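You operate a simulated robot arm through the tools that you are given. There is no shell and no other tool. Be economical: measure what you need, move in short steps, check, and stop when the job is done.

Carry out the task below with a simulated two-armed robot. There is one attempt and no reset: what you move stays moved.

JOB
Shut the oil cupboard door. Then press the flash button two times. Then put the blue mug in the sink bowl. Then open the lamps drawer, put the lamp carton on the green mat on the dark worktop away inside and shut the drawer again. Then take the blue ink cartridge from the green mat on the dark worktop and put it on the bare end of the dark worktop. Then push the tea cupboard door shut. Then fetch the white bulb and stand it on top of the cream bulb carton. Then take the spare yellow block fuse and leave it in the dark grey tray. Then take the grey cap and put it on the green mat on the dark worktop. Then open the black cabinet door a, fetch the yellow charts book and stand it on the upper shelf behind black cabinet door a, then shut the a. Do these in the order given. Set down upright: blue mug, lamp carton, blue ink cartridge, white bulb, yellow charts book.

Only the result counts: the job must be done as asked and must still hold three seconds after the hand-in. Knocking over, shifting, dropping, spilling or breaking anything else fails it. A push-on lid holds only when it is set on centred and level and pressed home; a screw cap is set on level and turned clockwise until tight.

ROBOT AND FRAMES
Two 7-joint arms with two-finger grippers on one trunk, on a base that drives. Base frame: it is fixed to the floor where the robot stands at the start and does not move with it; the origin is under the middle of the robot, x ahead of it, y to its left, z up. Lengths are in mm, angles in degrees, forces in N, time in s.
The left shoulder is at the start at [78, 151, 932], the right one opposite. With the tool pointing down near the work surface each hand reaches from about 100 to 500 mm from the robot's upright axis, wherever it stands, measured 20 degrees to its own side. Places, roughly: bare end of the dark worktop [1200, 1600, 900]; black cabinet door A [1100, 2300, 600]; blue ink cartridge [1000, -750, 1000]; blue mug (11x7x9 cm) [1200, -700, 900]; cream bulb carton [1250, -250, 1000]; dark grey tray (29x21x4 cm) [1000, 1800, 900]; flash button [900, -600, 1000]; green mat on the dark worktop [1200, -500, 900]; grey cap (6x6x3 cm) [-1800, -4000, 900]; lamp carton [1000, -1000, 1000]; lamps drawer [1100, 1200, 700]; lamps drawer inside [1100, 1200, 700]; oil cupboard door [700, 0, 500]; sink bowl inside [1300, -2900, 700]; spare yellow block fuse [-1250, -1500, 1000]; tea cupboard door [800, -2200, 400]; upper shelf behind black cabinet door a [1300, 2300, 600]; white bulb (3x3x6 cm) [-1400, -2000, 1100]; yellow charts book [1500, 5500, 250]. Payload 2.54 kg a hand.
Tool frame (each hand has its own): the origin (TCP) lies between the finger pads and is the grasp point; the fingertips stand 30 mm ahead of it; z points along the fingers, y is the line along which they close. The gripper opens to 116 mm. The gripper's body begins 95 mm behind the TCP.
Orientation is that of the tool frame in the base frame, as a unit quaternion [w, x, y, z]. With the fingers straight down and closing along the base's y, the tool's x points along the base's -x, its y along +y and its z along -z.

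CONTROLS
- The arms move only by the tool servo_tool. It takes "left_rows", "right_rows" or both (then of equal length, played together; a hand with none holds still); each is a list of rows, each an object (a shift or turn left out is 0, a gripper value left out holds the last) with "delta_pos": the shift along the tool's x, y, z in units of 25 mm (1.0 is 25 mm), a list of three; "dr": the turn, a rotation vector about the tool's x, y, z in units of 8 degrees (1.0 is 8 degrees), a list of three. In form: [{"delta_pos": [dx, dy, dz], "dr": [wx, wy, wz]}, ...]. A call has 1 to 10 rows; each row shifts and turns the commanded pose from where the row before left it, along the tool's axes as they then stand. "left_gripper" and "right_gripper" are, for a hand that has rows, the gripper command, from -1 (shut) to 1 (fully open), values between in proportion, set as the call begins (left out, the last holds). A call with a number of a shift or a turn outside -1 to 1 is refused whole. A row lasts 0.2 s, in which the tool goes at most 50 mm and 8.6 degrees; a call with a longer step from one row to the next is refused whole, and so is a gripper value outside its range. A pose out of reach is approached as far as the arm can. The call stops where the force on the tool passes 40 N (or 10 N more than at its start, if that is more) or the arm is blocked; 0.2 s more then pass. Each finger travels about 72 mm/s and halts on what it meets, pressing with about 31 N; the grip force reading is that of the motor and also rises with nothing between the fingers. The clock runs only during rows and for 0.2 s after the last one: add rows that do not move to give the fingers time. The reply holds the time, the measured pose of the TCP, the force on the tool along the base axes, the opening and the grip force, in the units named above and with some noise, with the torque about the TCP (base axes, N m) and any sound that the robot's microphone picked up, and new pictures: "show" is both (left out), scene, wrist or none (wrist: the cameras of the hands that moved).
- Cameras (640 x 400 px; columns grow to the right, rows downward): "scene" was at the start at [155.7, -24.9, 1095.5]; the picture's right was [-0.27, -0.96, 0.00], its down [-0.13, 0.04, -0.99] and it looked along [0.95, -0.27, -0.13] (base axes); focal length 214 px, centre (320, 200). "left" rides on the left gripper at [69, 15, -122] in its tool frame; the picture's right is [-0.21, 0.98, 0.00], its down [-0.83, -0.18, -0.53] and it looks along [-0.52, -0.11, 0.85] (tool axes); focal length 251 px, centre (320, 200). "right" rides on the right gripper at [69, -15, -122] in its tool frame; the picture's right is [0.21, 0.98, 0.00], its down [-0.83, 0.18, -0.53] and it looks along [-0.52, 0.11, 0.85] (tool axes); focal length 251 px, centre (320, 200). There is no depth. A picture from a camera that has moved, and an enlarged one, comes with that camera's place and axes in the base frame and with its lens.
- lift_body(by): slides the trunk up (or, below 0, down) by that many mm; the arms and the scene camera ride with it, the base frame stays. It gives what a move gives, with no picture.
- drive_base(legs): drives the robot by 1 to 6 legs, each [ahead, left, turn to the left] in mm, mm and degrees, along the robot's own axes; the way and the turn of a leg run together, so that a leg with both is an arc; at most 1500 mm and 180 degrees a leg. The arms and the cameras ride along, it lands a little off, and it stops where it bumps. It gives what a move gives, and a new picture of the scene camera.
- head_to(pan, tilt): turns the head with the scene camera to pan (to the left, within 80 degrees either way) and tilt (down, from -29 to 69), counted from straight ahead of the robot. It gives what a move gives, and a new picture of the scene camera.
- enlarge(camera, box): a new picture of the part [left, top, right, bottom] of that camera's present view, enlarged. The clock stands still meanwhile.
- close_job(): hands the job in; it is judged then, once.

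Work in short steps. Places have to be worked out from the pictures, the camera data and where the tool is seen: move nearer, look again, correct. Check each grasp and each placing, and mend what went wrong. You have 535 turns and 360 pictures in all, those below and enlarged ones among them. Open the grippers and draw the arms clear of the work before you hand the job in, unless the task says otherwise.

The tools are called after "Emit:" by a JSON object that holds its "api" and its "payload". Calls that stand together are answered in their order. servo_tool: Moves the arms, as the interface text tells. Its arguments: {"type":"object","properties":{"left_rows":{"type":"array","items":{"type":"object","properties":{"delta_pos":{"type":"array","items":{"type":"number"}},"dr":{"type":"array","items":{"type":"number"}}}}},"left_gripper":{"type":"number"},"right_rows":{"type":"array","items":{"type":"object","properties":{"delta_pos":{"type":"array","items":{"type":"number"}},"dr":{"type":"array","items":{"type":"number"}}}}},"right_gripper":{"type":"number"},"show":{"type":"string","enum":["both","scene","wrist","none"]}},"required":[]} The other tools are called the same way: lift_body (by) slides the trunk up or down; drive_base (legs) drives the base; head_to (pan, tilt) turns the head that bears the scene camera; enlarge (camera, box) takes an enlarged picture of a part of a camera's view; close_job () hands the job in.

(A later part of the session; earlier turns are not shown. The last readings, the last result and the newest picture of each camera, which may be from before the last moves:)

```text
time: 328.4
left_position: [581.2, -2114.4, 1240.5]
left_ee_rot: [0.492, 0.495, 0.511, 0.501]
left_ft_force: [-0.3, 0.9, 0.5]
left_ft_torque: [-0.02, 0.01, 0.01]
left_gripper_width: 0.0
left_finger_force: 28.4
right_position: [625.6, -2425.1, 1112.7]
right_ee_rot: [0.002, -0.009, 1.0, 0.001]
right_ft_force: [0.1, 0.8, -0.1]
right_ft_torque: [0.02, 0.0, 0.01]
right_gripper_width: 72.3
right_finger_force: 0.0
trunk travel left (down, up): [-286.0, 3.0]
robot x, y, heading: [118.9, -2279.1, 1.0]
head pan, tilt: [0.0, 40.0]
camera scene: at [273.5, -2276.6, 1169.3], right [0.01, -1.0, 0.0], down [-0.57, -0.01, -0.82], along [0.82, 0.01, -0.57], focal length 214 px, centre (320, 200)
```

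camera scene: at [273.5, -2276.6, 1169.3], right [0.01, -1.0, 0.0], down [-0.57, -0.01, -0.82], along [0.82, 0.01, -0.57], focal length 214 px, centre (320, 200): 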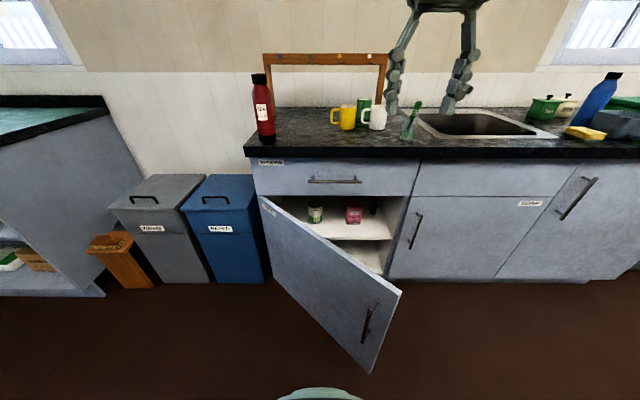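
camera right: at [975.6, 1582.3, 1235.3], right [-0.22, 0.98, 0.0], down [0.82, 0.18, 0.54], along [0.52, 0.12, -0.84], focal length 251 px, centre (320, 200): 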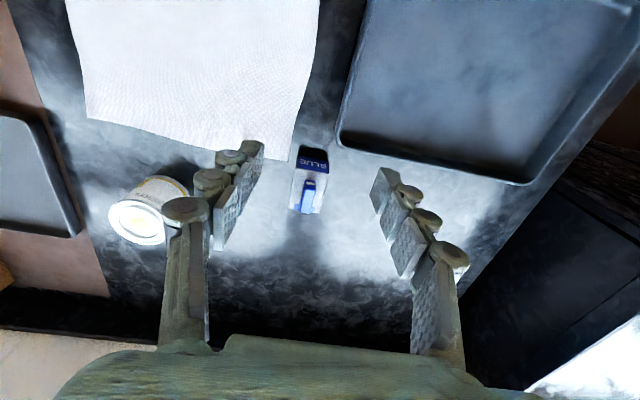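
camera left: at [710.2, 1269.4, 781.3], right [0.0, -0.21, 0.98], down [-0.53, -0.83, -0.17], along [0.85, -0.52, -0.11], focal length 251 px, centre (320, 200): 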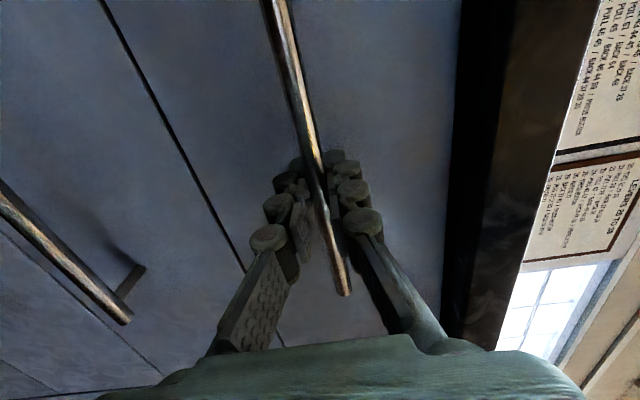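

Door: hinge at (972,-2040), free edge (573,-2475), top z≈692. I lower the trunk and bring the left fist to z≈600 while retracting the right hand.

Emit:
{"api": "lift_body", "payload": {"by": -280}}

Emit:
{"api": "servo_tool", "payload": {"left_rows": [{"delta_pos": [0, -1, 0]}, {"delta_pos": [0, -1, 0]}, {"delta_pos": [0, -1, 0]}, {"delta_pos": [0, -1, 0]}, {"delta_pos": [0, -1, 0]}, {"delta_pos": [0, -1, 0]}, {"delta_pos": [0, -1, 0]}, {"delta_pos": [0, -1, 0]}, {"delta_pos": [0, -1, 0]}, {"delta_pos": [0, -1, 0]}], "right_rows": [{"delta_pos": [1, 0, -1]}, {"delta_pos": [1, 0, -1]}, {"delta_pos": [1, 0, -1]}, {"delta_pos": [1, 0, -1]}, {"delta_pos": [1, 0, -1]}, {"delta_pos": [1, 0, -1]}, {"delta_pos": [1, 0, 0]}, {"delta_pos": [1, 0, 0]}, {"delta_pos": [0, 0, 0]}, {"delta_pos": [0, 0, 0]}], "show": "scene"}}

```text
time: 331.3
left_position: [580.7, -2115.6, 960.5]
left_ee_rot: [0.493, 0.494, 0.512, 0.5]
left_ft_force: [-0.3, 0.2, 0.0]
left_ft_torque: [-0.04, 0.01, -0.02]
left_gripper_width: 0.0
left_finger_force: 28.4
right_position: [625.5, -2424.0, 832.4]
right_ee_rot: [0.002, -0.009, 1.0, 0.002]
right_ft_force: [0.3, 0.3, 0.5]
right_ft_torque: [0.0, 0.02, 0.0]
right_gripper_width: 72.6
right_finger_force: 0.0
trunk travel left (down, up): [-6.0, 283.0]
robot x, y, heading: [116.7, -2279.9, 1.0]
head pan, tilt: [0.0, 40.0]
```

```text
time: 333.5
left_position: [662.6, -2151.4, 768.9]
left_ee_rot: [0.494, 0.494, 0.511, 0.501]
left_ft_force: [0.9, 0.5, 0.3]
left_ft_torque: [-0.01, -0.01, 0.03]
left_gripper_width: 0.0
left_finger_force: 28.7
left hand out of reach, approached as far as the arm can: row 1, 2, 3, 4, 5, 6, 7, 8, 10
right_position: [425.0, -2428.0, 982.5]
right_ee_rot: [0.002, -0.008, 1.0, 0.001]
right_ft_force: [1.3, 0.3, 0.1]
right_ft_torque: [-0.03, 0.01, -0.04]
right_gripper_width: 72.4
right_finger_force: 0.0
trunk travel left (down, up): [-6.0, 283.0]
robot x, y, heading: [120.0, -2279.6, 0.8]
head pan, tilt: [0.0, 40.0]
camera scene: at [270.5, -2276.4, 881.9], right [0.02, -1.0, 0.0], down [-0.64, -0.01, -0.77], along [0.77, 0.01, -0.64], focal length 214 px, centre (320, 200)
```

scene: 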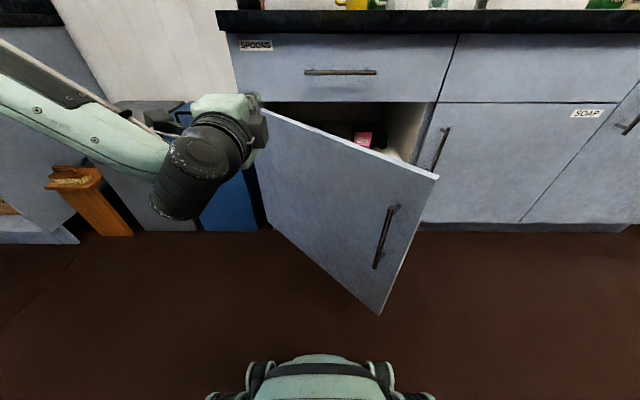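

The horizontal pose can't go lower, so I pitch the left hand down 40° and lower it.

Emit:
{"api": "servo_tool", "payload": {"left_rows": [{"dr": [1, 0, 0]}, {"dr": [1, 0, 0]}, {"dr": [1, 0, 0]}, {"dr": [1, 0, 0]}, {"dr": [1, 0, 0]}, {"delta_pos": [0, -0.77, 0.64]}, {"delta_pos": [0, -0.77, 0.64]}, {"delta_pos": [0, -0.77, 0.64]}, {"delta_pos": [0, -0.77, 0.64]}, {"delta_pos": [0, -0.77, 0.64]}], "show": "scene"}}

```text
time: 335.7
left_position: [649.4, -2155.7, 635.3]
left_ee_rot: [0.295, 0.633, 0.652, 0.296]
left_ft_force: [0.7, 0.4, -0.1]
left_ft_torque: [0.01, 0.03, -0.06]
left_gripper_width: 0.0
left_finger_force: 28.6
left hand out of reach, approached as far as the arm can: row 5
right_position: [425.1, -2426.5, 982.6]
right_ee_rot: [0.002, -0.009, 1.0, 0.002]
right_ft_force: [0.0, -0.8, 0.1]
right_ft_torque: [0.02, -0.03, 0.04]
right_gripper_width: 72.2
right_finger_force: 0.1
trunk travel left (down, up): [-6.0, 283.0]
robot x, y, heading: [117.2, -2277.5, 0.9]
head pan, tilt: [0.0, 40.0]
camera scene: at [270.5, -2276.4, 881.9], right [0.02, -1.0, 0.0], down [-0.64, -0.01, -0.77], along [0.77, 0.01, -0.64], focal length 214 px, centre (320, 200)
```

scene: 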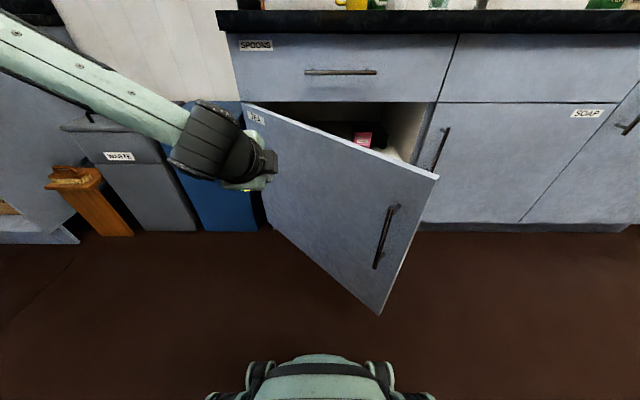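

Fist is at z≈616 tip. Drive right to touch the door's outer face and follow its arc.

Emit:
{"api": "drive_base", "payload": {"legs": [[0, -130, -0.5], [0, -60, 0], [100, -50, 0]]}}

```text
time: 339.3
left_position: [750.9, -2407.0, 634.4]
left_ee_rot: [0.298, 0.636, 0.649, 0.294]
left_ft_force: [0.0, -0.2, 0.7]
left_ft_torque: [-0.01, -0.01, -0.03]
left_gripper_width: 0.0
left_finger_force: 28.8
right_position: [522.6, -2675.2, 981.8]
right_ee_rot: [0.002, -0.003, 1.0, 0.002]
right_ft_force: [-0.8, 0.2, -0.2]
right_ft_torque: [0.01, 0.0, -0.02]
right_gripper_width: 72.3
right_finger_force: 0.2
trunk travel left (down, up): [-6.0, 283.0]
robot x, y, heading: [216.5, -2522.6, 0.5]
head pan, tilt: [0.0, 40.0]
camera scene: at [370.8, -2522.3, 881.9], right [0.01, -1.0, 0.0], down [-0.64, 0.0, -0.77], along [0.77, 0.0, -0.64], focal length 214 px, centre (320, 200)
```

scene: 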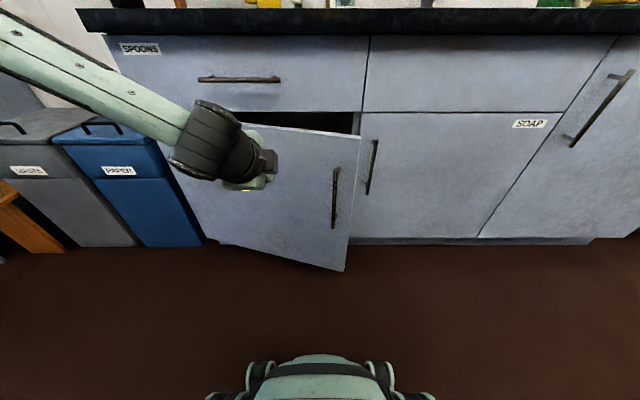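

The door is closing well; continue forward along the arc.

Emit:
{"api": "drive_base", "payload": {"legs": [[100, -25, -0.4], [75, 0, 0]]}}

Emit:
{"api": "servo_tool", "payload": {"left_rows": [{"delta_pos": [0, 0.32, 0.38]}, {"delta_pos": [0, 0.32, 0.38]}, {"delta_pos": [0, 0.32, 0.38]}, {"delta_pos": [0, 0.32, 0.38]}], "show": "scene"}}

```text
time: 341.0
left_position: [923.6, -2434.8, 635.1]
left_ee_rot: [0.298, 0.639, 0.646, 0.292]
left_ft_force: [-0.1, -0.5, 0.6]
left_ft_torque: [-0.06, 0.0, -0.02]
left_gripper_width: 0.0
left_finger_force: 29.2
right_position: [692.6, -2702.6, 981.6]
right_ee_rot: [0.003, 0.001, 1.0, 0.002]
right_ft_force: [-0.7, 0.7, -0.3]
right_ft_torque: [-0.05, -0.05, -0.03]
right_gripper_width: 72.7
right_finger_force: 0.0
trunk travel left (down, up): [-6.0, 283.0]
robot x, y, heading: [389.3, -2543.3, -0.1]
head pan, tilt: [0.0, 40.0]
camera scene: at [541.4, -2547.6, 881.9], right [0.0, -1.0, 0.0], down [-0.64, 0.0, -0.77], along [0.77, 0.0, -0.64], focal length 214 px, centre (320, 200)
```

scene: 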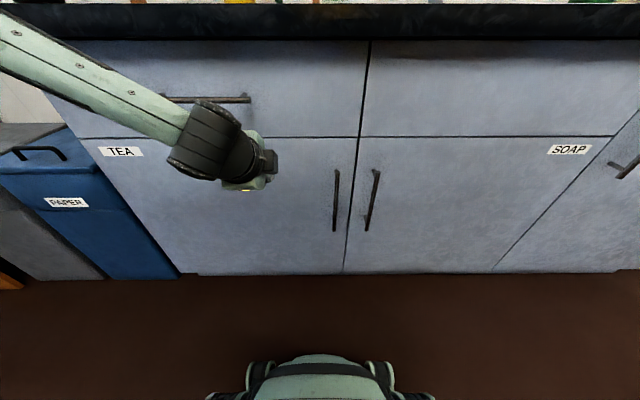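

```text
time: 342.0
left_position: [973.9, -2433.9, 634.1]
left_ee_rot: [0.298, 0.641, 0.644, 0.293]
left_ft_force: [-0.4, -0.4, -0.7]
left_ft_torque: [0.0, 0.01, 0.0]
left_gripper_width: 0.0
left_finger_force: 28.5
right_position: [691.6, -2701.6, 981.3]
right_ee_rot: [0.002, 0.001, 1.0, 0.001]
right_ft_force: [-0.9, -0.3, 0.6]
right_ft_torque: [-0.03, 0.01, -0.05]
right_gripper_width: 72.5
right_finger_force: 0.1
trunk travel left (down, up): [-6.0, 283.0]
robot x, y, heading: [390.7, -2547.4, -0.2]
head pan, tilt: [0.0, 40.0]
camera scene: at [541.5, -2547.6, 881.9], right [0.0, -1.0, 0.0], down [-0.64, 0.0, -0.77], along [0.77, 0.0, -0.64], focal length 214 px, centre (320, 200)
```

scene: 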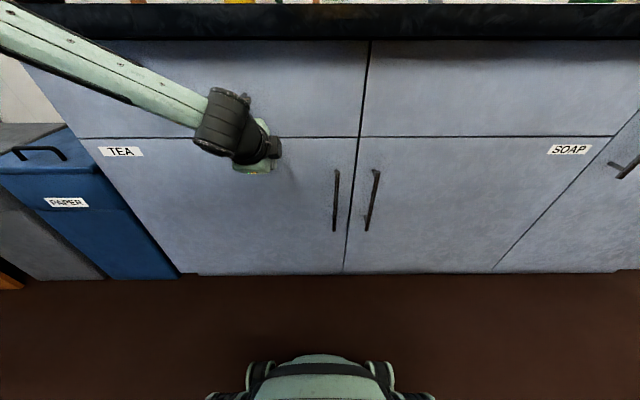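

No contact force yet at tip x≈997; press further to confirm shut.

Emit:
{"api": "servo_tool", "payload": {"left_rows": [{"delta_pos": [0, 0.32, 0.38]}, {"delta_pos": [0, 0.32, 0.38]}, {"delta_pos": [0, 0.32, 0.38]}], "show": "scene"}}

```text
time: 342.4
left_position: [974.7, -2434.0, 633.0]
left_ee_rot: [0.297, 0.64, 0.647, 0.291]
left_ft_force: [-14.8, 1.7, 7.8]
left_ft_torque: [0.01, -0.07, 0.04]
left_gripper_width: 0.0
left_finger_force: 28.3
right_position: [691.0, -2701.7, 981.8]
right_ee_rot: [0.003, 0.0, 1.0, 0.001]
right_ft_force: [0.1, -0.5, 0.1]
right_ft_torque: [0.05, 0.02, 0.0]
right_gripper_width: 72.6
right_finger_force: 0.0
trunk travel left (down, up): [-6.0, 283.0]
robot x, y, heading: [388.3, -2548.7, 0.1]
head pan, tilt: [0.0, 40.0]
stopped in row 1 (left hand): the force on the tool passed its limit at 55 N (the readings are from after the stop); the commanded pose is now the measured one
camera scene: at [540.0, -2547.4, 882.2], right [0.0, -1.0, 0.0], down [-0.64, 0.0, -0.77], along [0.77, 0.0, -0.64], focal length 214 px, centre (320, 200)
```

scene: 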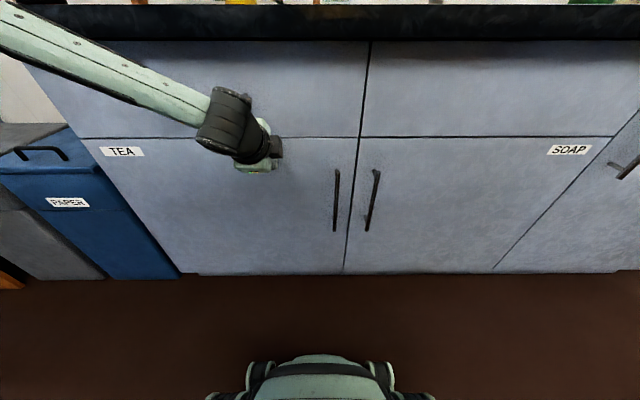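

Tea door is shut. I back away, raise the trunk, and return the left hand to a tool-down pose.

Emit:
{"api": "drive_base", "payload": {"legs": [[-450, 0, 0]]}}

Emit:
{"api": "lift_body", "payload": {"by": 280}}

Emit:
{"api": "servo_tool", "payload": {"left_rows": [{"delta_pos": [0.5, 0.5, -0.3]}, {"delta_pos": [0.5, 0.5, -0.3]}, {"dr": [1, 0, 0]}, {"dr": [1, 0, 0]}, {"dr": [1, 0, 0]}, {"dr": [1, 0, 0]}, {"dr": [1, 0, 0]}, {"dr": [1, 0, 0]}, {"dr": [0, 0, -1]}, {"dr": [0, 0, -1]}], "show": "none"}}

Emit:
{"api": "servo_tool", "payload": {"left_rows": [{"dr": [0, 0, -1]}, {"dr": [0, 0, -1]}, {"dr": [0, 0, -1]}, {"dr": [0, 0, -1]}, {"dr": [0, 0, -1]}, {"dr": [0, 0, -1]}, {"dr": [0, 0, -1]}, {"dr": [0, 0, -1]}, {"dr": [0, 0, -1]}, {"dr": [0, 0, -0.25]}], "show": "none"}}

```text
time: 345.1
left_position: [530.4, -2435.0, 631.8]
left_ee_rot: [0.296, 0.642, 0.646, 0.289]
left_ft_force: [-1.0, -0.4, -0.5]
left_ft_torque: [-0.01, 0.02, -0.01]
left_gripper_width: 0.0
left_finger_force: 29.1
right_position: [246.0, -2701.9, 981.9]
right_ee_rot: [0.002, 0.003, 1.0, 0.002]
right_ft_force: [0.6, -0.4, 0.0]
right_ft_torque: [0.01, 0.02, 0.01]
right_gripper_width: 72.6
right_finger_force: 0.0
trunk travel left (down, up): [-6.0, 283.0]
robot x, y, heading: [-53.0, -2542.5, -0.4]
head pan, tilt: [0.0, 40.0]
camera scene: at [95.6, -2546.1, 881.9], right [-0.01, -1.0, 0.0], down [-0.64, 0.0, -0.77], along [0.77, 0.0, -0.64], focal length 214 px, centre (320, 200)
```

scene: 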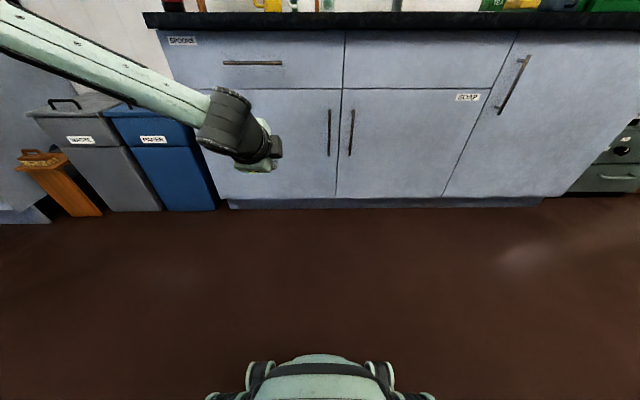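

```text
time: 347.9
left_position: [531.5, -2434.3, 911.6]
left_ee_rot: [0.296, 0.642, 0.645, 0.289]
left_ft_force: [-0.4, 0.8, 0.0]
left_ft_torque: [0.0, 0.02, 0.03]
left_gripper_width: 0.0
left_finger_force: 28.8
right_position: [245.3, -2702.3, 1262.0]
right_ee_rot: [0.001, 0.003, 1.0, 0.002]
right_ft_force: [-0.7, 0.9, 0.2]
right_ft_torque: [0.0, -0.01, 0.01]
right_gripper_width: 72.6
right_finger_force: 0.2
trunk travel left (down, up): [-286.0, 3.0]
robot x, y, heading: [-54.3, -2546.4, -0.2]
head pan, tilt: [0.0, 40.0]
```

```text
time: 350.1
left_position: [504.6, -2426.0, 890.2]
left_ee_rot: [0.238, 0.569, 0.767, 0.174]
left_ft_force: [-0.4, -0.1, -0.9]
left_ft_torque: [0.03, 0.01, 0.0]
left_gripper_width: 0.0
left_finger_force: 28.6
left hand out of reach, approached as far as the arm can: row 3, 4, 5, 6, 7, 8
right_position: [245.6, -2700.9, 1261.9]
right_ee_rot: [0.002, 0.002, 1.0, 0.002]
right_ft_force: [-0.8, 0.0, -0.6]
right_ft_torque: [0.03, 0.0, 0.01]
right_gripper_width: 72.2
right_finger_force: 0.0
trunk travel left (down, up): [-286.0, 3.0]
robot x, y, heading: [-56.6, -2546.1, -0.3]
head pan, tilt: [0.0, 40.0]
```

```text
time: 352.4
left_position: [506.3, -2425.6, 891.1]
left_ee_rot: [0.295, -0.009, 0.955, -0.004]
left_ft_force: [0.2, -0.1, -0.2]
left_ft_torque: [0.02, -0.03, 0.0]
left_gripper_width: 0.2
left_finger_force: 28.6
right_position: [246.7, -2701.9, 1261.9]
right_ee_rot: [0.001, 0.003, 1.0, 0.001]
right_ft_force: [0.0, 0.2, 0.8]
right_ft_torque: [-0.04, 0.0, 0.05]
right_gripper_width: 72.5
right_finger_force: 0.2
trunk travel left (down, up): [-286.0, 3.0]
robot x, y, heading: [-55.7, -2545.2, -0.3]
head pan, tilt: [0.0, 40.0]
```

Left hand is mostly back to neutral; raise it, then turn around to see the opposite side.

Emit:
{"api": "servo_tool", "payload": {"left_rows": [{"delta_pos": [-0.3, 0, -1]}, {"delta_pos": [-0.3, 0, -1]}, {"delta_pos": [-0.3, 0, -1]}, {"delta_pos": [-0.3, 0, -1]}, {"delta_pos": [-0.3, 0, -1]}, {"delta_pos": [-0.3, 0, -1]}, {"delta_pos": [-0.3, 0, -1]}, {"delta_pos": [-0.3, 0, -1]}, {"delta_pos": [-0.3, 0, -1]}], "show": "none"}}

Emit:
{"api": "drive_base", "payload": {"legs": [[0, 500, 0], [0, 0, 178]]}}

Emit:
{"api": "head_to", "payload": {"pan": 0, "tilt": 20}}

```text
time: 354.4
left_position: [435.5, -2423.4, 1116.2]
left_ee_rot: [0.294, -0.007, 0.956, -0.004]
left_ft_force: [-0.6, 0.5, -0.8]
left_ft_torque: [0.0, -0.03, -0.03]
left_gripper_width: 0.0
left_finger_force: 28.6
right_position: [244.5, -2702.3, 1261.9]
right_ee_rot: [0.002, 0.003, 1.0, 0.002]
right_ft_force: [-0.1, 0.9, 0.5]
right_ft_torque: [0.0, 0.0, -0.05]
right_gripper_width: 72.8
right_finger_force: 0.0
trunk travel left (down, up): [-286.0, 3.0]
robot x, y, heading: [-57.0, -2546.4, -0.4]
head pan, tilt: [0.0, 40.0]
```

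```text
time: 367.4
left_position: [-532.1, -2212.1, 1115.1]
left_ee_rot: [0.007, 0.955, 0.044, -0.294]
left_ft_force: [-0.6, -0.3, 0.0]
left_ft_torque: [0.0, 0.02, 0.02]
left_gripper_width: 0.0
left_finger_force: 28.6
right_position: [-364.8, -1921.8, 1261.2]
right_ee_rot: [0.001, 0.999, 0.036, -0.002]
right_ft_force: [-0.8, 0.3, 0.1]
right_ft_torque: [0.02, 0.01, -0.02]
right_gripper_width: 72.5
right_finger_force: 0.1
trunk travel left (down, up): [-286.0, 3.0]
robot x, y, heading: [-53.5, -2056.7, -175.9]
head pan, tilt: [0.0, 40.0]
camera scene: at [-205.6, -2063.5, 1161.9], right [-0.07, 1.0, 0.0], down [0.64, 0.05, -0.77], along [-0.76, -0.06, -0.64], focal length 214 px, centre (320, 200)
```

scene: 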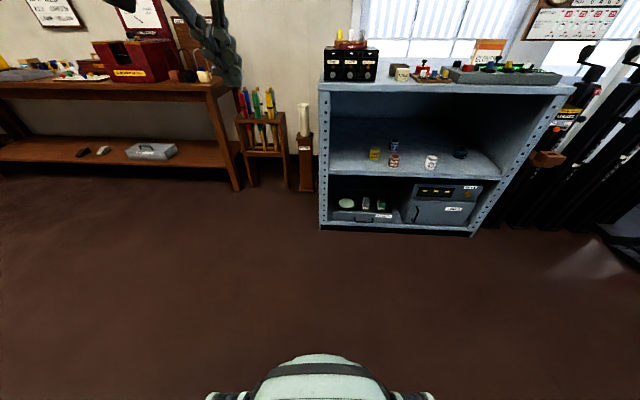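

```text
time: 368.2
left_position: [-532.6, -2211.2, 1115.7]
left_ee_rot: [0.007, 0.955, 0.044, -0.294]
left_ft_force: [0.2, 0.5, -0.2]
left_ft_torque: [0.02, -0.01, 0.0]
left_gripper_width: 0.1
left_finger_force: 28.2
right_position: [-365.6, -1921.5, 1261.6]
right_ee_rot: [0.002, 0.999, 0.037, -0.002]
right_ft_force: [0.9, -0.1, 0.2]
right_ft_torque: [-0.01, 0.02, -0.03]
right_gripper_width: 72.6
right_finger_force: 0.1
trunk travel left (down, up): [-286.0, 3.0]
robot x, y, heading: [-54.3, -2054.7, -175.7]
head pan, tilt: [0.0, 20.0]
camera scene: at [-213.7, -2064.0, 1193.2], right [-0.07, 1.0, 0.0], down [0.34, 0.02, -0.94], along [-0.94, -0.07, -0.34], focal length 214 px, centre (320, 200)
```

scene: 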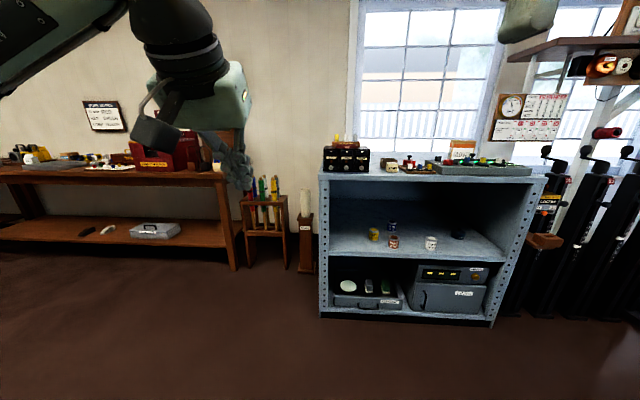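

Let me zoom on the shelf top where the bulb (on a black box?) and fuse should be.

Emit:
{"api": "enlarge", "payload": {"camera": "scene", "box": [310, 125, 450, 185]}}

Emit:
{"api": "enlarge", "payload": {"camera": "scene", "box": [370, 130, 550, 200]}}

```text
4.57 times, centred on (380, 155) of scene
camera zoom: at [-213.7, -2064.0, 1193.2], right [-0.07, 1.0, 0.0], down [0.34, 0.02, -0.94], along [-0.94, -0.07, -0.34], focal length 980 px, centre (46, 406)
```

zoom: 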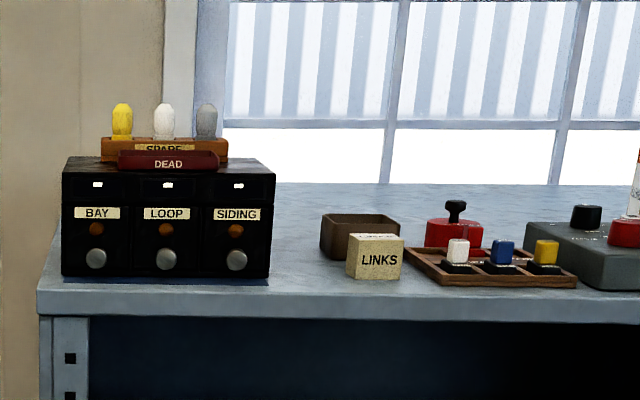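

```text
3.56 times, centred on (460, 165) of scene
camera zoom: at [-213.7, -2064.0, 1193.2], right [-0.07, 1.0, 0.0], down [0.34, 0.02, -0.94], along [-0.94, -0.07, -0.34], focal length 763 px, centre (-178, 324)
```

zoom: 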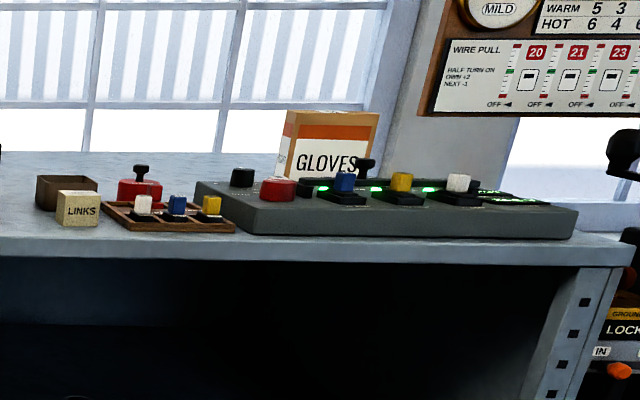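

The target is the white bulb in the middle of the SPARE rack, and the yellow fuse on the small wooden tray. I straighten and drive closer to range them.

Emit:
{"api": "drive_base", "payload": {"legs": [[0, 0, -4.3], [450, 0, 0]]}}

Emit:
{"api": "enlarge", "payload": {"camera": "scene", "box": [300, 60, 500, 185]}}

```text
time: 371.4
left_position: [-993.0, -2171.8, 1114.7]
left_ee_rot: [-0.005, 0.956, 0.007, -0.294]
left_ft_force: [-0.4, -0.3, -1.1]
left_ft_torque: [-0.03, -0.02, 0.0]
left_gripper_width: 0.1
left_finger_force: 29.2
right_position: [-802.8, -1895.7, 1261.2]
right_ee_rot: [0.002, 1.0, -0.003, -0.002]
right_ft_force: [0.7, 0.3, -0.5]
right_ft_torque: [0.03, -0.03, -0.01]
right_gripper_width: 72.5
right_finger_force: 0.1
trunk travel left (down, up): [-286.0, 3.0]
robot x, y, heading: [-495.8, -2049.6, 179.5]
head pan, tilt: [0.0, 20.0]
camera scene: at [-663.1, -2049.4, 1193.2], right [0.01, 1.0, 0.0], down [0.34, 0.0, -0.94], along [-0.94, 0.01, -0.34], focal length 214 px, centre (320, 200)
```

scene: 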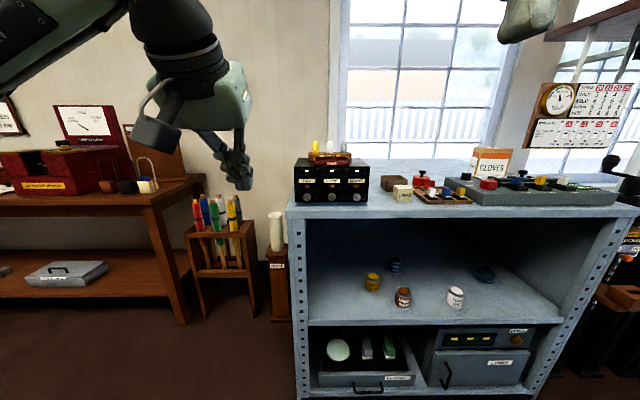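

```text
3.20 times, centred on (400, 122) of scene
camera zoom: at [-663.1, -2049.4, 1193.2], right [0.01, 1.0, 0.0], down [0.34, 0.0, -0.94], along [-0.94, 0.01, -0.34], focal length 686 px, centre (64, 448)
```

zoom: 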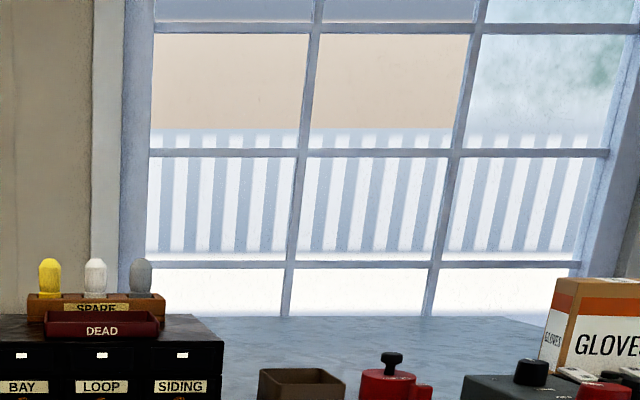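

Bulb triangulates to about (-1373,-2010,1119). Approach further, stepping laterally so the right hand lines up.

Emit:
{"api": "drive_base", "payload": {"legs": [[250, 110, 0.5]]}}

Emit:
{"api": "head_to", "payload": {"pan": -10, "tilt": 30}}

```text
time: 373.3
left_position: [-1235.4, -2280.4, 1116.3]
left_ee_rot: [-0.005, 0.956, 0.008, -0.294]
left_ft_force: [-0.5, 0.3, 0.1]
left_ft_torque: [0.03, -0.02, -0.03]
left_gripper_width: 0.2
left_finger_force: 29.1
right_position: [-1047.8, -2003.0, 1261.7]
right_ee_rot: [0.003, 1.0, -0.002, -0.002]
right_ft_force: [-0.5, -0.1, -0.1]
right_ft_torque: [0.03, -0.02, -0.03]
right_gripper_width: 72.4
right_finger_force: 0.1
trunk travel left (down, up): [-286.0, 3.0]
robot x, y, heading: [-742.1, -2155.9, 179.6]
head pan, tilt: [0.0, 20.0]
camera scene: at [-907.7, -2156.9, 1193.2], right [0.01, 1.0, 0.0], down [0.34, 0.0, -0.94], along [-0.94, 0.01, -0.34], focal length 214 px, centre (320, 200)
```

scene: 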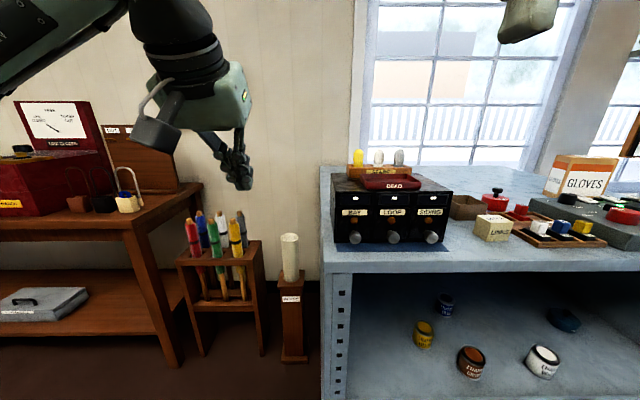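

```text
time: 374.0
left_position: [-1235.9, -2279.6, 1114.0]
left_ee_rot: [-0.004, 0.955, 0.007, -0.295]
left_ft_force: [-0.5, 1.0, -0.4]
left_ft_torque: [-0.01, 0.01, -0.02]
left_gripper_width: 0.0
left_finger_force: 28.5
right_position: [-1046.0, -2002.4, 1261.1]
right_ee_rot: [0.002, 1.0, -0.002, -0.002]
right_ft_force: [0.2, 0.2, 0.2]
right_ft_torque: [0.03, -0.01, 0.01]
right_gripper_width: 72.5
right_finger_force: 0.1
trunk travel left (down, up): [-286.0, 3.0]
robot x, y, heading: [-743.2, -2156.4, 180.0]
head pan, tilt: [-10.0, 30.0]
camera scene: at [-902.9, -2141.0, 1177.3], right [0.18, 0.98, 0.0], down [0.49, -0.09, -0.87], along [-0.85, 0.15, -0.5], focal length 214 px, centre (320, 200)
```

scene: 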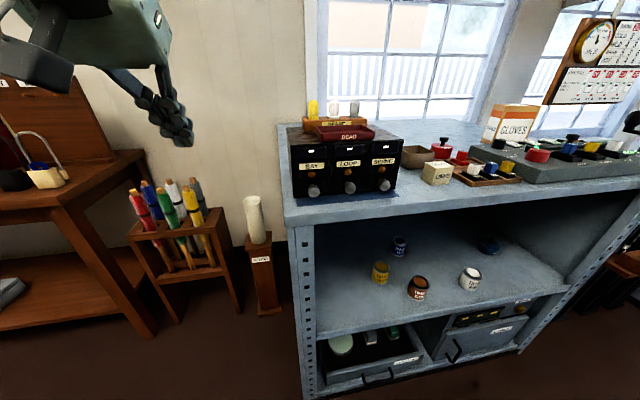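

Shelf front is near x=-1255; the bulb about (-1400,-2013). Drive forward 180 mm and look with the right wrist camera.

Emit:
{"api": "drive_base", "payload": {"legs": [[180, 0, 0]]}}

Emit:
{"api": "servo_tool", "payload": {"right_rows": [{"delta_pos": [-0.5, 0, 0.5]}], "show": "wrist"}}

```text
time: 375.7
left_position: [-1419.4, -2278.8, 1115.4]
left_ee_rot: [-0.004, 0.956, 0.008, -0.294]
left_ft_force: [0.3, -0.9, -0.4]
left_ft_torque: [-0.03, 0.0, 0.03]
left_gripper_width: 0.0
left_finger_force: 28.4
right_position: [-1231.1, -2001.8, 1261.6]
right_ee_rot: [0.002, 1.0, -0.003, -0.002]
right_ft_force: [-0.7, 0.9, 0.5]
right_ft_torque: [-0.01, 0.01, 0.0]
right_gripper_width: 72.5
right_finger_force: 0.0
trunk travel left (down, up): [-286.0, 3.0]
robot x, y, heading: [-928.9, -2159.5, 179.5]
head pan, tilt: [-10.0, 30.0]
stopped in leg 1: the robot was blocked; the commanded pose is now the measured one
camera scene: at [-1085.9, -2140.2, 1177.4], right [0.18, 0.98, 0.0], down [0.49, -0.09, -0.87], along [-0.85, 0.15, -0.5], focal length 214 px, centre (320, 200)
```

scene: 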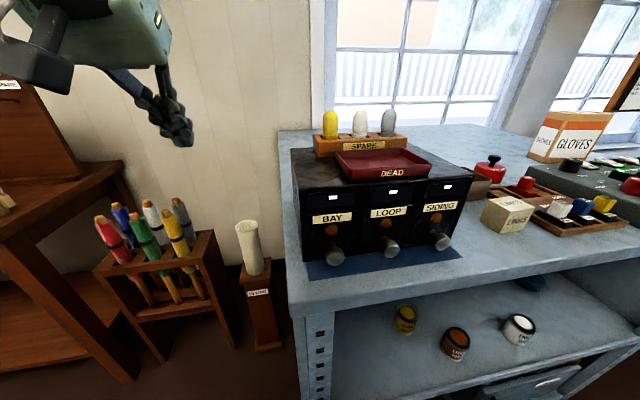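

```text
time: 376.1
left_position: [-1420.2, -2279.7, 1113.5]
left_ee_rot: [-0.003, 0.956, 0.009, -0.295]
left_ft_force: [0.6, -0.3, 0.5]
left_ft_torque: [0.02, 0.03, -0.02]
left_gripper_width: 0.1
left_finger_force: 28.2
right_position: [-1244.9, -2003.0, 1248.6]
right_ee_rot: [0.001, 1.0, -0.003, -0.001]
right_ft_force: [-0.4, -0.6, -0.1]
right_ft_torque: [-0.02, -0.01, -0.01]
right_gripper_width: 72.5
right_finger_force: 0.0
trunk travel left (down, up): [-286.0, 3.0]
robot x, y, heading: [-928.4, -2156.5, 179.3]
head pan, tilt: [-10.0, 30.0]
camera right: at [-1176.5, -1987.0, 1371.3], right [0.21, -0.98, 0.0], down [-0.83, -0.18, 0.54], along [-0.52, -0.11, -0.84], focal length 251 px, centre (320, 200)
```

right: 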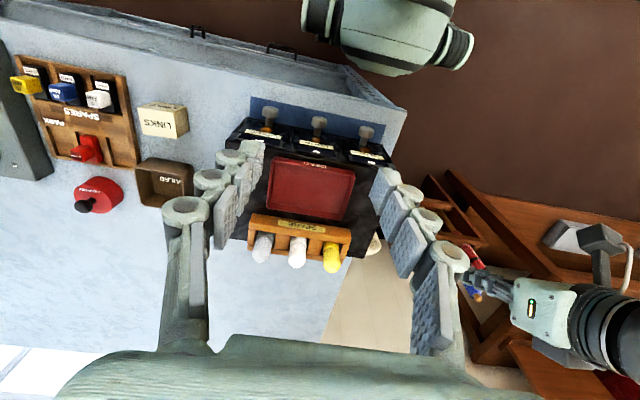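

Bulb is at about (-1437,-2009), top z≈1127. I'll grasp it fore-and-aft (neighbours are close at the sides), so I roll the right hand 90° while staying high.

Emit:
{"api": "servo_tool", "payload": {"right_rows": [{"dr": [0, 0, 1]}, {"dr": [0, 0, 1]}, {"dr": [0, 0, 1]}, {"dr": [0, 0, 1]}, {"dr": [0, 0, 1]}, {"dr": [0, 0, 1]}, {"dr": [0, 0, 1]}, {"dr": [0, 0, 1]}, {"dr": [0, 0, 1]}, {"dr": [0, 0, 1]}], "show": "none"}}

Emit:
{"api": "servo_tool", "payload": {"right_rows": [{"dr": [0, 0, 1]}, {"dr": [0, 0, 0.25]}, {"delta_pos": [0, 1, 0]}, {"delta_pos": [0, 1, 0]}, {"delta_pos": [0, 1, 0]}, {"delta_pos": [0, 1, 0.5]}], "right_gripper": 0.3, "show": "wrist"}}

```text
time: 378.3
left_position: [-1420.7, -2279.3, 1114.8]
left_ee_rot: [-0.005, 0.956, 0.007, -0.294]
left_ft_force: [0.0, -0.6, 0.4]
left_ft_torque: [0.0, -0.01, 0.0]
left_gripper_width: 0.0
left_finger_force: 28.2
right_position: [-1242.8, -2000.3, 1249.1]
right_ee_rot: [0.002, 0.764, -0.646, -0.001]
right_ft_force: [0.5, 0.0, 0.6]
right_ft_torque: [0.01, 0.02, -0.04]
right_gripper_width: 72.4
right_finger_force: 0.0
trunk travel left (down, up): [-286.0, 3.0]
robot x, y, heading: [-926.1, -2160.3, 179.5]
head pan, tilt: [-10.0, 30.0]
```

```text
time: 379.7
left_position: [-1419.9, -2279.4, 1114.0]
left_ee_rot: [-0.004, 0.956, 0.008, -0.293]
left_ft_force: [-0.3, 0.7, 0.2]
left_ft_torque: [0.0, -0.03, -0.04]
left_gripper_width: 0.0
left_finger_force: 28.3
right_position: [-1346.5, -2001.2, 1236.3]
right_ee_rot: [-0.002, -0.706, 0.708, 0.0]
right_ft_force: [0.2, 0.5, 0.7]
right_ft_torque: [-0.02, 0.0, 0.02]
right_gripper_width: 75.3
right_finger_force: 0.1
trunk travel left (down, up): [-286.0, 3.0]
robot x, y, heading: [-929.5, -2159.7, 179.8]
head pan, tilt: [-10.0, 30.0]
camera right: at [-1330.8, -2069.8, 1359.2], right [-0.98, -0.21, 0.0], down [-0.18, 0.83, 0.53], along [-0.11, 0.52, -0.85], focal length 251 px, centre (320, 200)
```

right: 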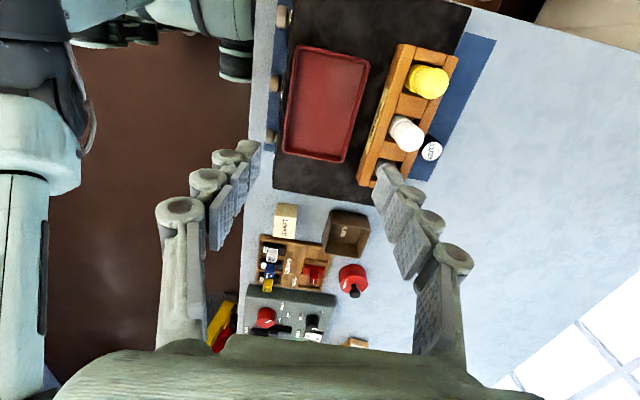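

White bulb at about (-1430,-2012). Move above it and look again from nearer.

Emit:
{"api": "servo_tool", "payload": {"right_rows": [{"delta_pos": [0.2, 1, 0]}, {"delta_pos": [0.2, 1, 0]}, {"delta_pos": [0, 1, 0]}, {"delta_pos": [0, 0.36, 0.5]}, {"delta_pos": [0, 0, 0.7]}], "show": "both"}}

```text
time: 380.9
left_position: [-1420.4, -2278.7, 1114.6]
left_ee_rot: [-0.004, 0.956, 0.008, -0.294]
left_ft_force: [-0.2, -0.2, -0.5]
left_ft_torque: [0.01, 0.0, 0.0]
left_gripper_width: 0.0
left_finger_force: 28.7
right_position: [-1408.2, -1986.9, 1180.4]
right_ee_rot: [-0.001, -0.706, 0.708, 0.0]
right_ft_force: [0.6, 0.6, -1.0]
right_ft_torque: [-0.03, -0.04, 0.01]
right_gripper_width: 75.3
right_finger_force: 0.1
right hand out of reach, approached as far as the arm can: row 1, 2, 3
trunk travel left (down, up): [-286.0, 3.0]
robot x, y, heading: [-924.7, -2154.4, 179.9]
head pan, tilt: [-10.0, 30.0]
camera scene: at [-1086.4, -2140.1, 1177.3], right [0.18, 0.98, 0.0], down [0.49, -0.09, -0.87], along [-0.85, 0.15, -0.5], focal length 214 px, centre (320, 200)
camera right: at [-1393.4, -2055.5, 1302.1], right [-0.98, -0.21, 0.0], down [-0.18, 0.83, 0.53], along [-0.11, 0.52, -0.85], focal length 251 px, centre (320, 200)
```

scene: 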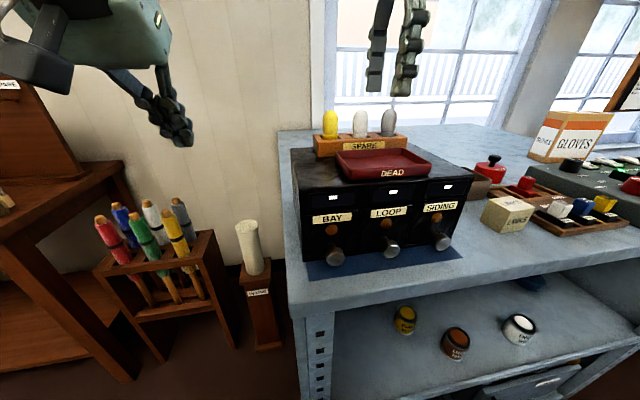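
right: 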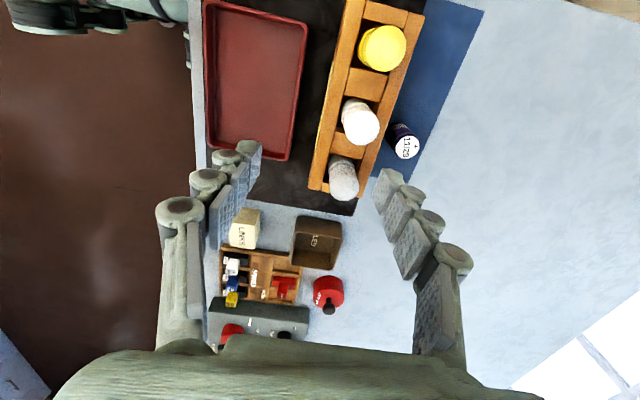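

Refined bulb position (-1433,-2014). Align and descend to TCP z≈1150, check.

Emit:
{"api": "servo_tool", "payload": {"right_rows": [{"delta_pos": [0.5, 0, 0.4]}, {"delta_pos": [0.58, 0.5, 0.4]}, {"delta_pos": [0, 0.5, 0.4]}], "show": "both"}}

```text
time: 381.7
left_position: [-1419.5, -2280.2, 1115.0]
left_ee_rot: [-0.005, 0.956, 0.007, -0.294]
left_ft_force: [0.6, 0.0, -0.7]
left_ft_torque: [-0.01, -0.01, -0.01]
left_gripper_width: 0.0
left_finger_force: 28.2
right_position: [-1428.9, -2010.3, 1150.1]
right_ee_rot: [-0.003, -0.704, 0.71, 0.0]
right_ft_force: [0.4, -1.1, -0.9]
right_ft_torque: [0.01, 0.02, -0.01]
right_gripper_width: 75.1
right_finger_force: 0.1
right hand out of reach, approached as far as the arm can: row 3
trunk travel left (down, up): [-286.0, 3.0]
robot x, y, heading: [-927.9, -2160.4, 179.8]
head pan, tilt: [-10.0, 30.0]
camera scene: at [-1085.9, -2140.3, 1177.4], right [0.18, 0.98, 0.0], down [0.49, -0.09, -0.87], along [-0.85, 0.15, -0.5], focal length 214 px, centre (320, 200)
camera right: at [-1414.9, -2079.0, 1272.3], right [-0.98, -0.21, 0.0], down [-0.17, 0.83, 0.53], along [-0.11, 0.52, -0.85], focal length 251 px, centre (320, 200)
```

scene: 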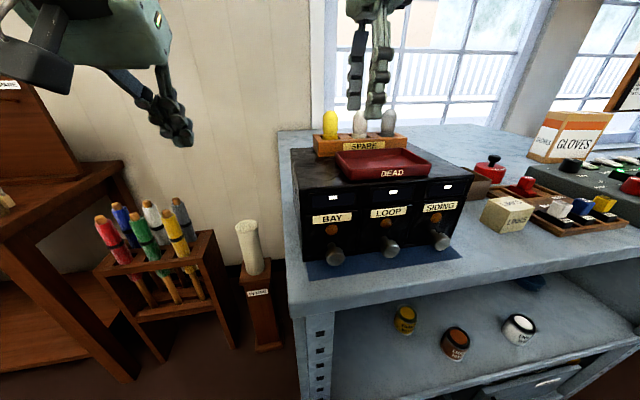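
right: 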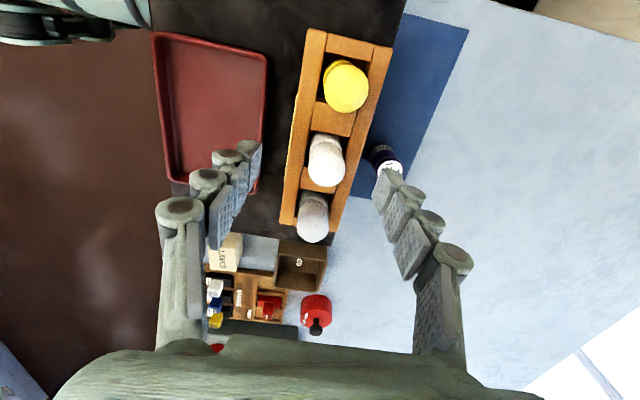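

Well aligned. Descend 20 mm and close gently on the bulb.

Emit:
{"api": "servo_tool", "payload": {"right_rows": [{"delta_pos": [0.08, 0.2, 0.4]}, {"delta_pos": [0, 0, 0.4]}], "show": "none"}}

Emit:
{"api": "servo_tool", "payload": {"right_rows": [{}, {}, {}, {}], "right_gripper": -1, "show": "both"}}

```text
time: 382.3
left_position: [-1419.3, -2279.0, 1114.5]
left_ee_rot: [-0.003, 0.956, 0.007, -0.295]
left_ft_force: [-0.2, -0.5, -0.9]
left_ft_torque: [-0.01, 0.0, 0.01]
left_gripper_width: 0.2
left_finger_force: 28.2
right_position: [-1435.6, -2012.9, 1126.9]
right_ee_rot: [-0.003, -0.706, 0.708, -0.001]
right_ft_force: [-0.5, 0.1, -0.1]
right_ft_torque: [0.01, 0.03, 0.02]
right_gripper_width: 75.7
right_finger_force: 0.1
trunk travel left (down, up): [-286.0, 3.0]
robot x, y, heading: [-930.2, -2155.8, 179.9]
head pan, tilt: [-10.0, 30.0]
```

```text
time: 383.3
left_position: [-1418.9, -2280.3, 1114.4]
left_ee_rot: [-0.005, 0.956, 0.008, -0.294]
left_ft_force: [-0.2, 0.3, -0.3]
left_ft_torque: [0.0, -0.01, -0.01]
left_gripper_width: 0.1
left_finger_force: 29.1
right_position: [-1435.1, -2012.6, 1129.3]
right_ee_rot: [-0.002, -0.705, 0.709, -0.001]
right_ft_force: [0.3, 1.1, -0.4]
right_ft_torque: [0.01, 0.0, 0.02]
right_gripper_width: 23.4
right_finger_force: 30.6
trunk travel left (down, up): [-286.0, 3.0]
robot x, y, heading: [-928.3, -2154.0, 179.8]
head pan, tilt: [-10.0, 30.0]
camera scene: at [-1086.6, -2140.2, 1177.2], right [0.18, 0.98, 0.0], down [0.49, -0.09, -0.87], along [-0.85, 0.15, -0.5], focal length 214 px, centre (320, 200)
camera right: at [-1420.9, -2081.6, 1251.5], right [-0.98, -0.21, 0.0], down [-0.18, 0.83, 0.53], along [-0.11, 0.52, -0.85], focal length 251 px, centre (320, 200)
```

scene: 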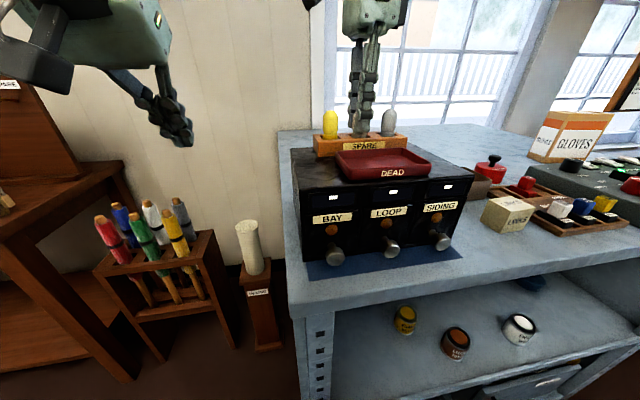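
right: 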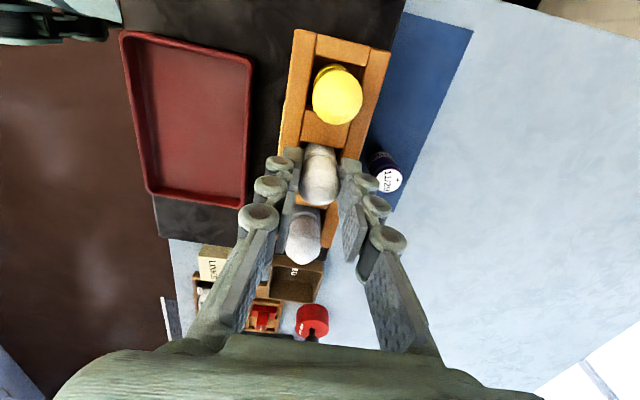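

Gripped (23 mm). Lift out straight, then back toward the robot.

Emit:
{"api": "servo_tool", "payload": {"right_rows": [{"delta_pos": [0, 0, -0.6]}, {"delta_pos": [0, 0, -0.6]}, {"delta_pos": [0, 0, -0.6]}, {"delta_pos": [0, -0.8, -0.8]}, {"delta_pos": [0, -1, -1]}, {"delta_pos": [0, -1, -1]}, {"delta_pos": [0, -1, 0]}, {"delta_pos": [0, -1, 0]}], "show": "both"}}

```text
time: 385.1
left_position: [-1419.0, -2279.8, 1114.2]
left_ee_rot: [-0.004, 0.956, 0.008, -0.294]
left_ft_force: [0.3, 0.1, 0.7]
left_ft_torque: [0.01, 0.01, 0.0]
left_gripper_width: 0.1
left_finger_force: 28.7
right_position: [-1303.9, -2000.8, 1232.6]
right_ee_rot: [-0.001, -0.705, 0.709, 0.001]
right_ft_force: [1.0, -0.1, -0.3]
right_ft_torque: [0.0, 0.0, 0.02]
right_gripper_width: 23.4
right_finger_force: 31.4
right hand out of reach, approached as far as the arm can: row 1, 2, 3, 6
trunk travel left (down, up): [-286.0, 3.0]
robot x, y, heading: [-926.3, -2156.3, 180.0]
head pan, tilt: [-10.0, 30.0]
camera scene: at [-1085.8, -2140.2, 1177.4], right [0.18, 0.98, 0.0], down [0.49, -0.09, -0.87], along [-0.85, 0.15, -0.5], focal length 214 px, centre (320, 200)
camera right: at [-1289.1, -2068.2, 1355.9], right [-0.98, -0.21, 0.0], down [-0.18, 0.83, 0.53], along [-0.11, 0.52, -0.85], focal length 251 px, centre (320, 200)
```

scene: 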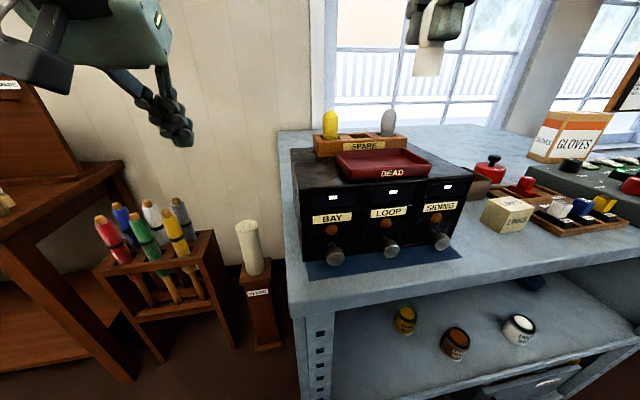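
right: 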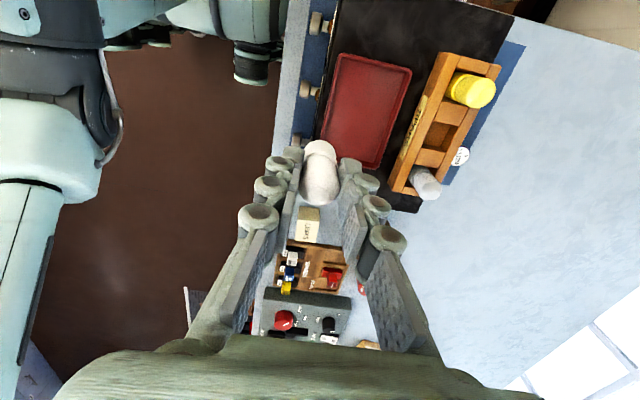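

White bulb is out cleanly. Back away, turn around and drive to the green mat's left part where the cream carton stands.

Emit:
{"api": "drive_base", "payload": {"legs": [[-700, 0, 0], [0, 0, 180], [0, 1050, 1.2], [0, 1050, 1.2]]}}

Emit:
{"api": "head_to", "payload": {"pan": 0, "tilt": 30}}

```text
time: 416.6
left_position: [334.1, 78.4, 1114.7]
left_ee_rot: [0.294, 0.002, 0.956, -0.007]
left_ft_force: [-0.3, -0.8, 0.1]
left_ft_torque: [0.0, 0.01, -0.04]
left_gripper_width: 0.1
left_finger_force: 28.8
right_position: [213.1, -199.4, 1232.0]
right_ee_rot: [-0.001, 0.716, 0.698, 0.002]
right_ft_force: [0.3, 0.0, 0.7]
right_ft_torque: [0.01, -0.02, 0.04]
right_gripper_width: 23.3
right_finger_force: 30.9
trunk travel left (down, up): [-286.0, 3.0]
robot x, y, heading: [-163.0, -35.3, -1.7]
head pan, tilt: [-10.0, 30.0]
camera scene: at [-4.9, -53.7, 1177.2], right [-0.2, -0.98, 0.0], down [-0.49, 0.1, -0.87], along [0.85, -0.17, -0.5], focal length 214 px, centre (320, 200)
```

scene: 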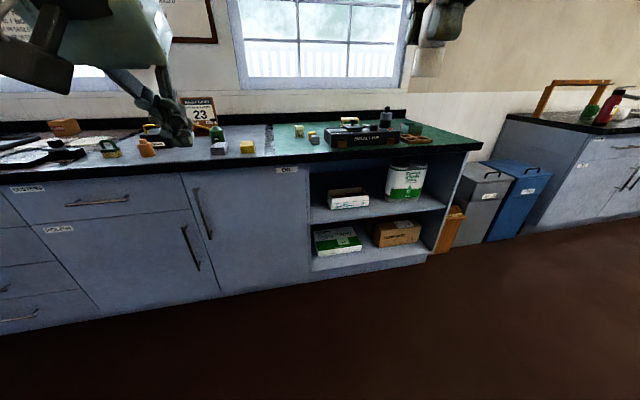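

```text
time: 417.3
left_position: [334.4, 78.4, 1114.5]
left_ee_rot: [0.294, 0.002, 0.956, -0.007]
left_ft_force: [0.6, 0.3, -0.5]
left_ft_torque: [-0.01, -0.02, -0.01]
left_gripper_width: 0.3
left_finger_force: 28.6
right_position: [212.7, -200.4, 1233.7]
right_ee_rot: [0.0, 0.716, 0.698, 0.002]
right_ft_force: [0.2, 0.3, -0.4]
right_ft_torque: [-0.02, -0.01, 0.0]
right_gripper_width: 23.4
right_finger_force: 30.9
trunk travel left (down, up): [-286.0, 3.0]
robot x, y, heading: [-158.0, -36.0, -1.5]
head pan, tilt: [0.0, 30.0]
camera scene: at [-3.1, -38.1, 1177.2], right [-0.03, -1.0, 0.0], down [-0.5, 0.01, -0.87], along [0.87, -0.02, -0.5], focal length 214 px, centre (320, 200)
```

scene: 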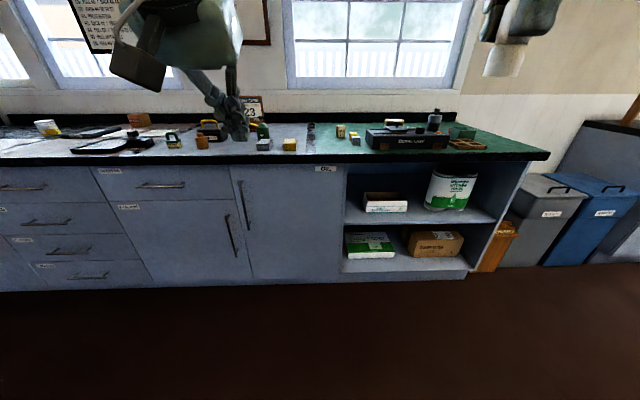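

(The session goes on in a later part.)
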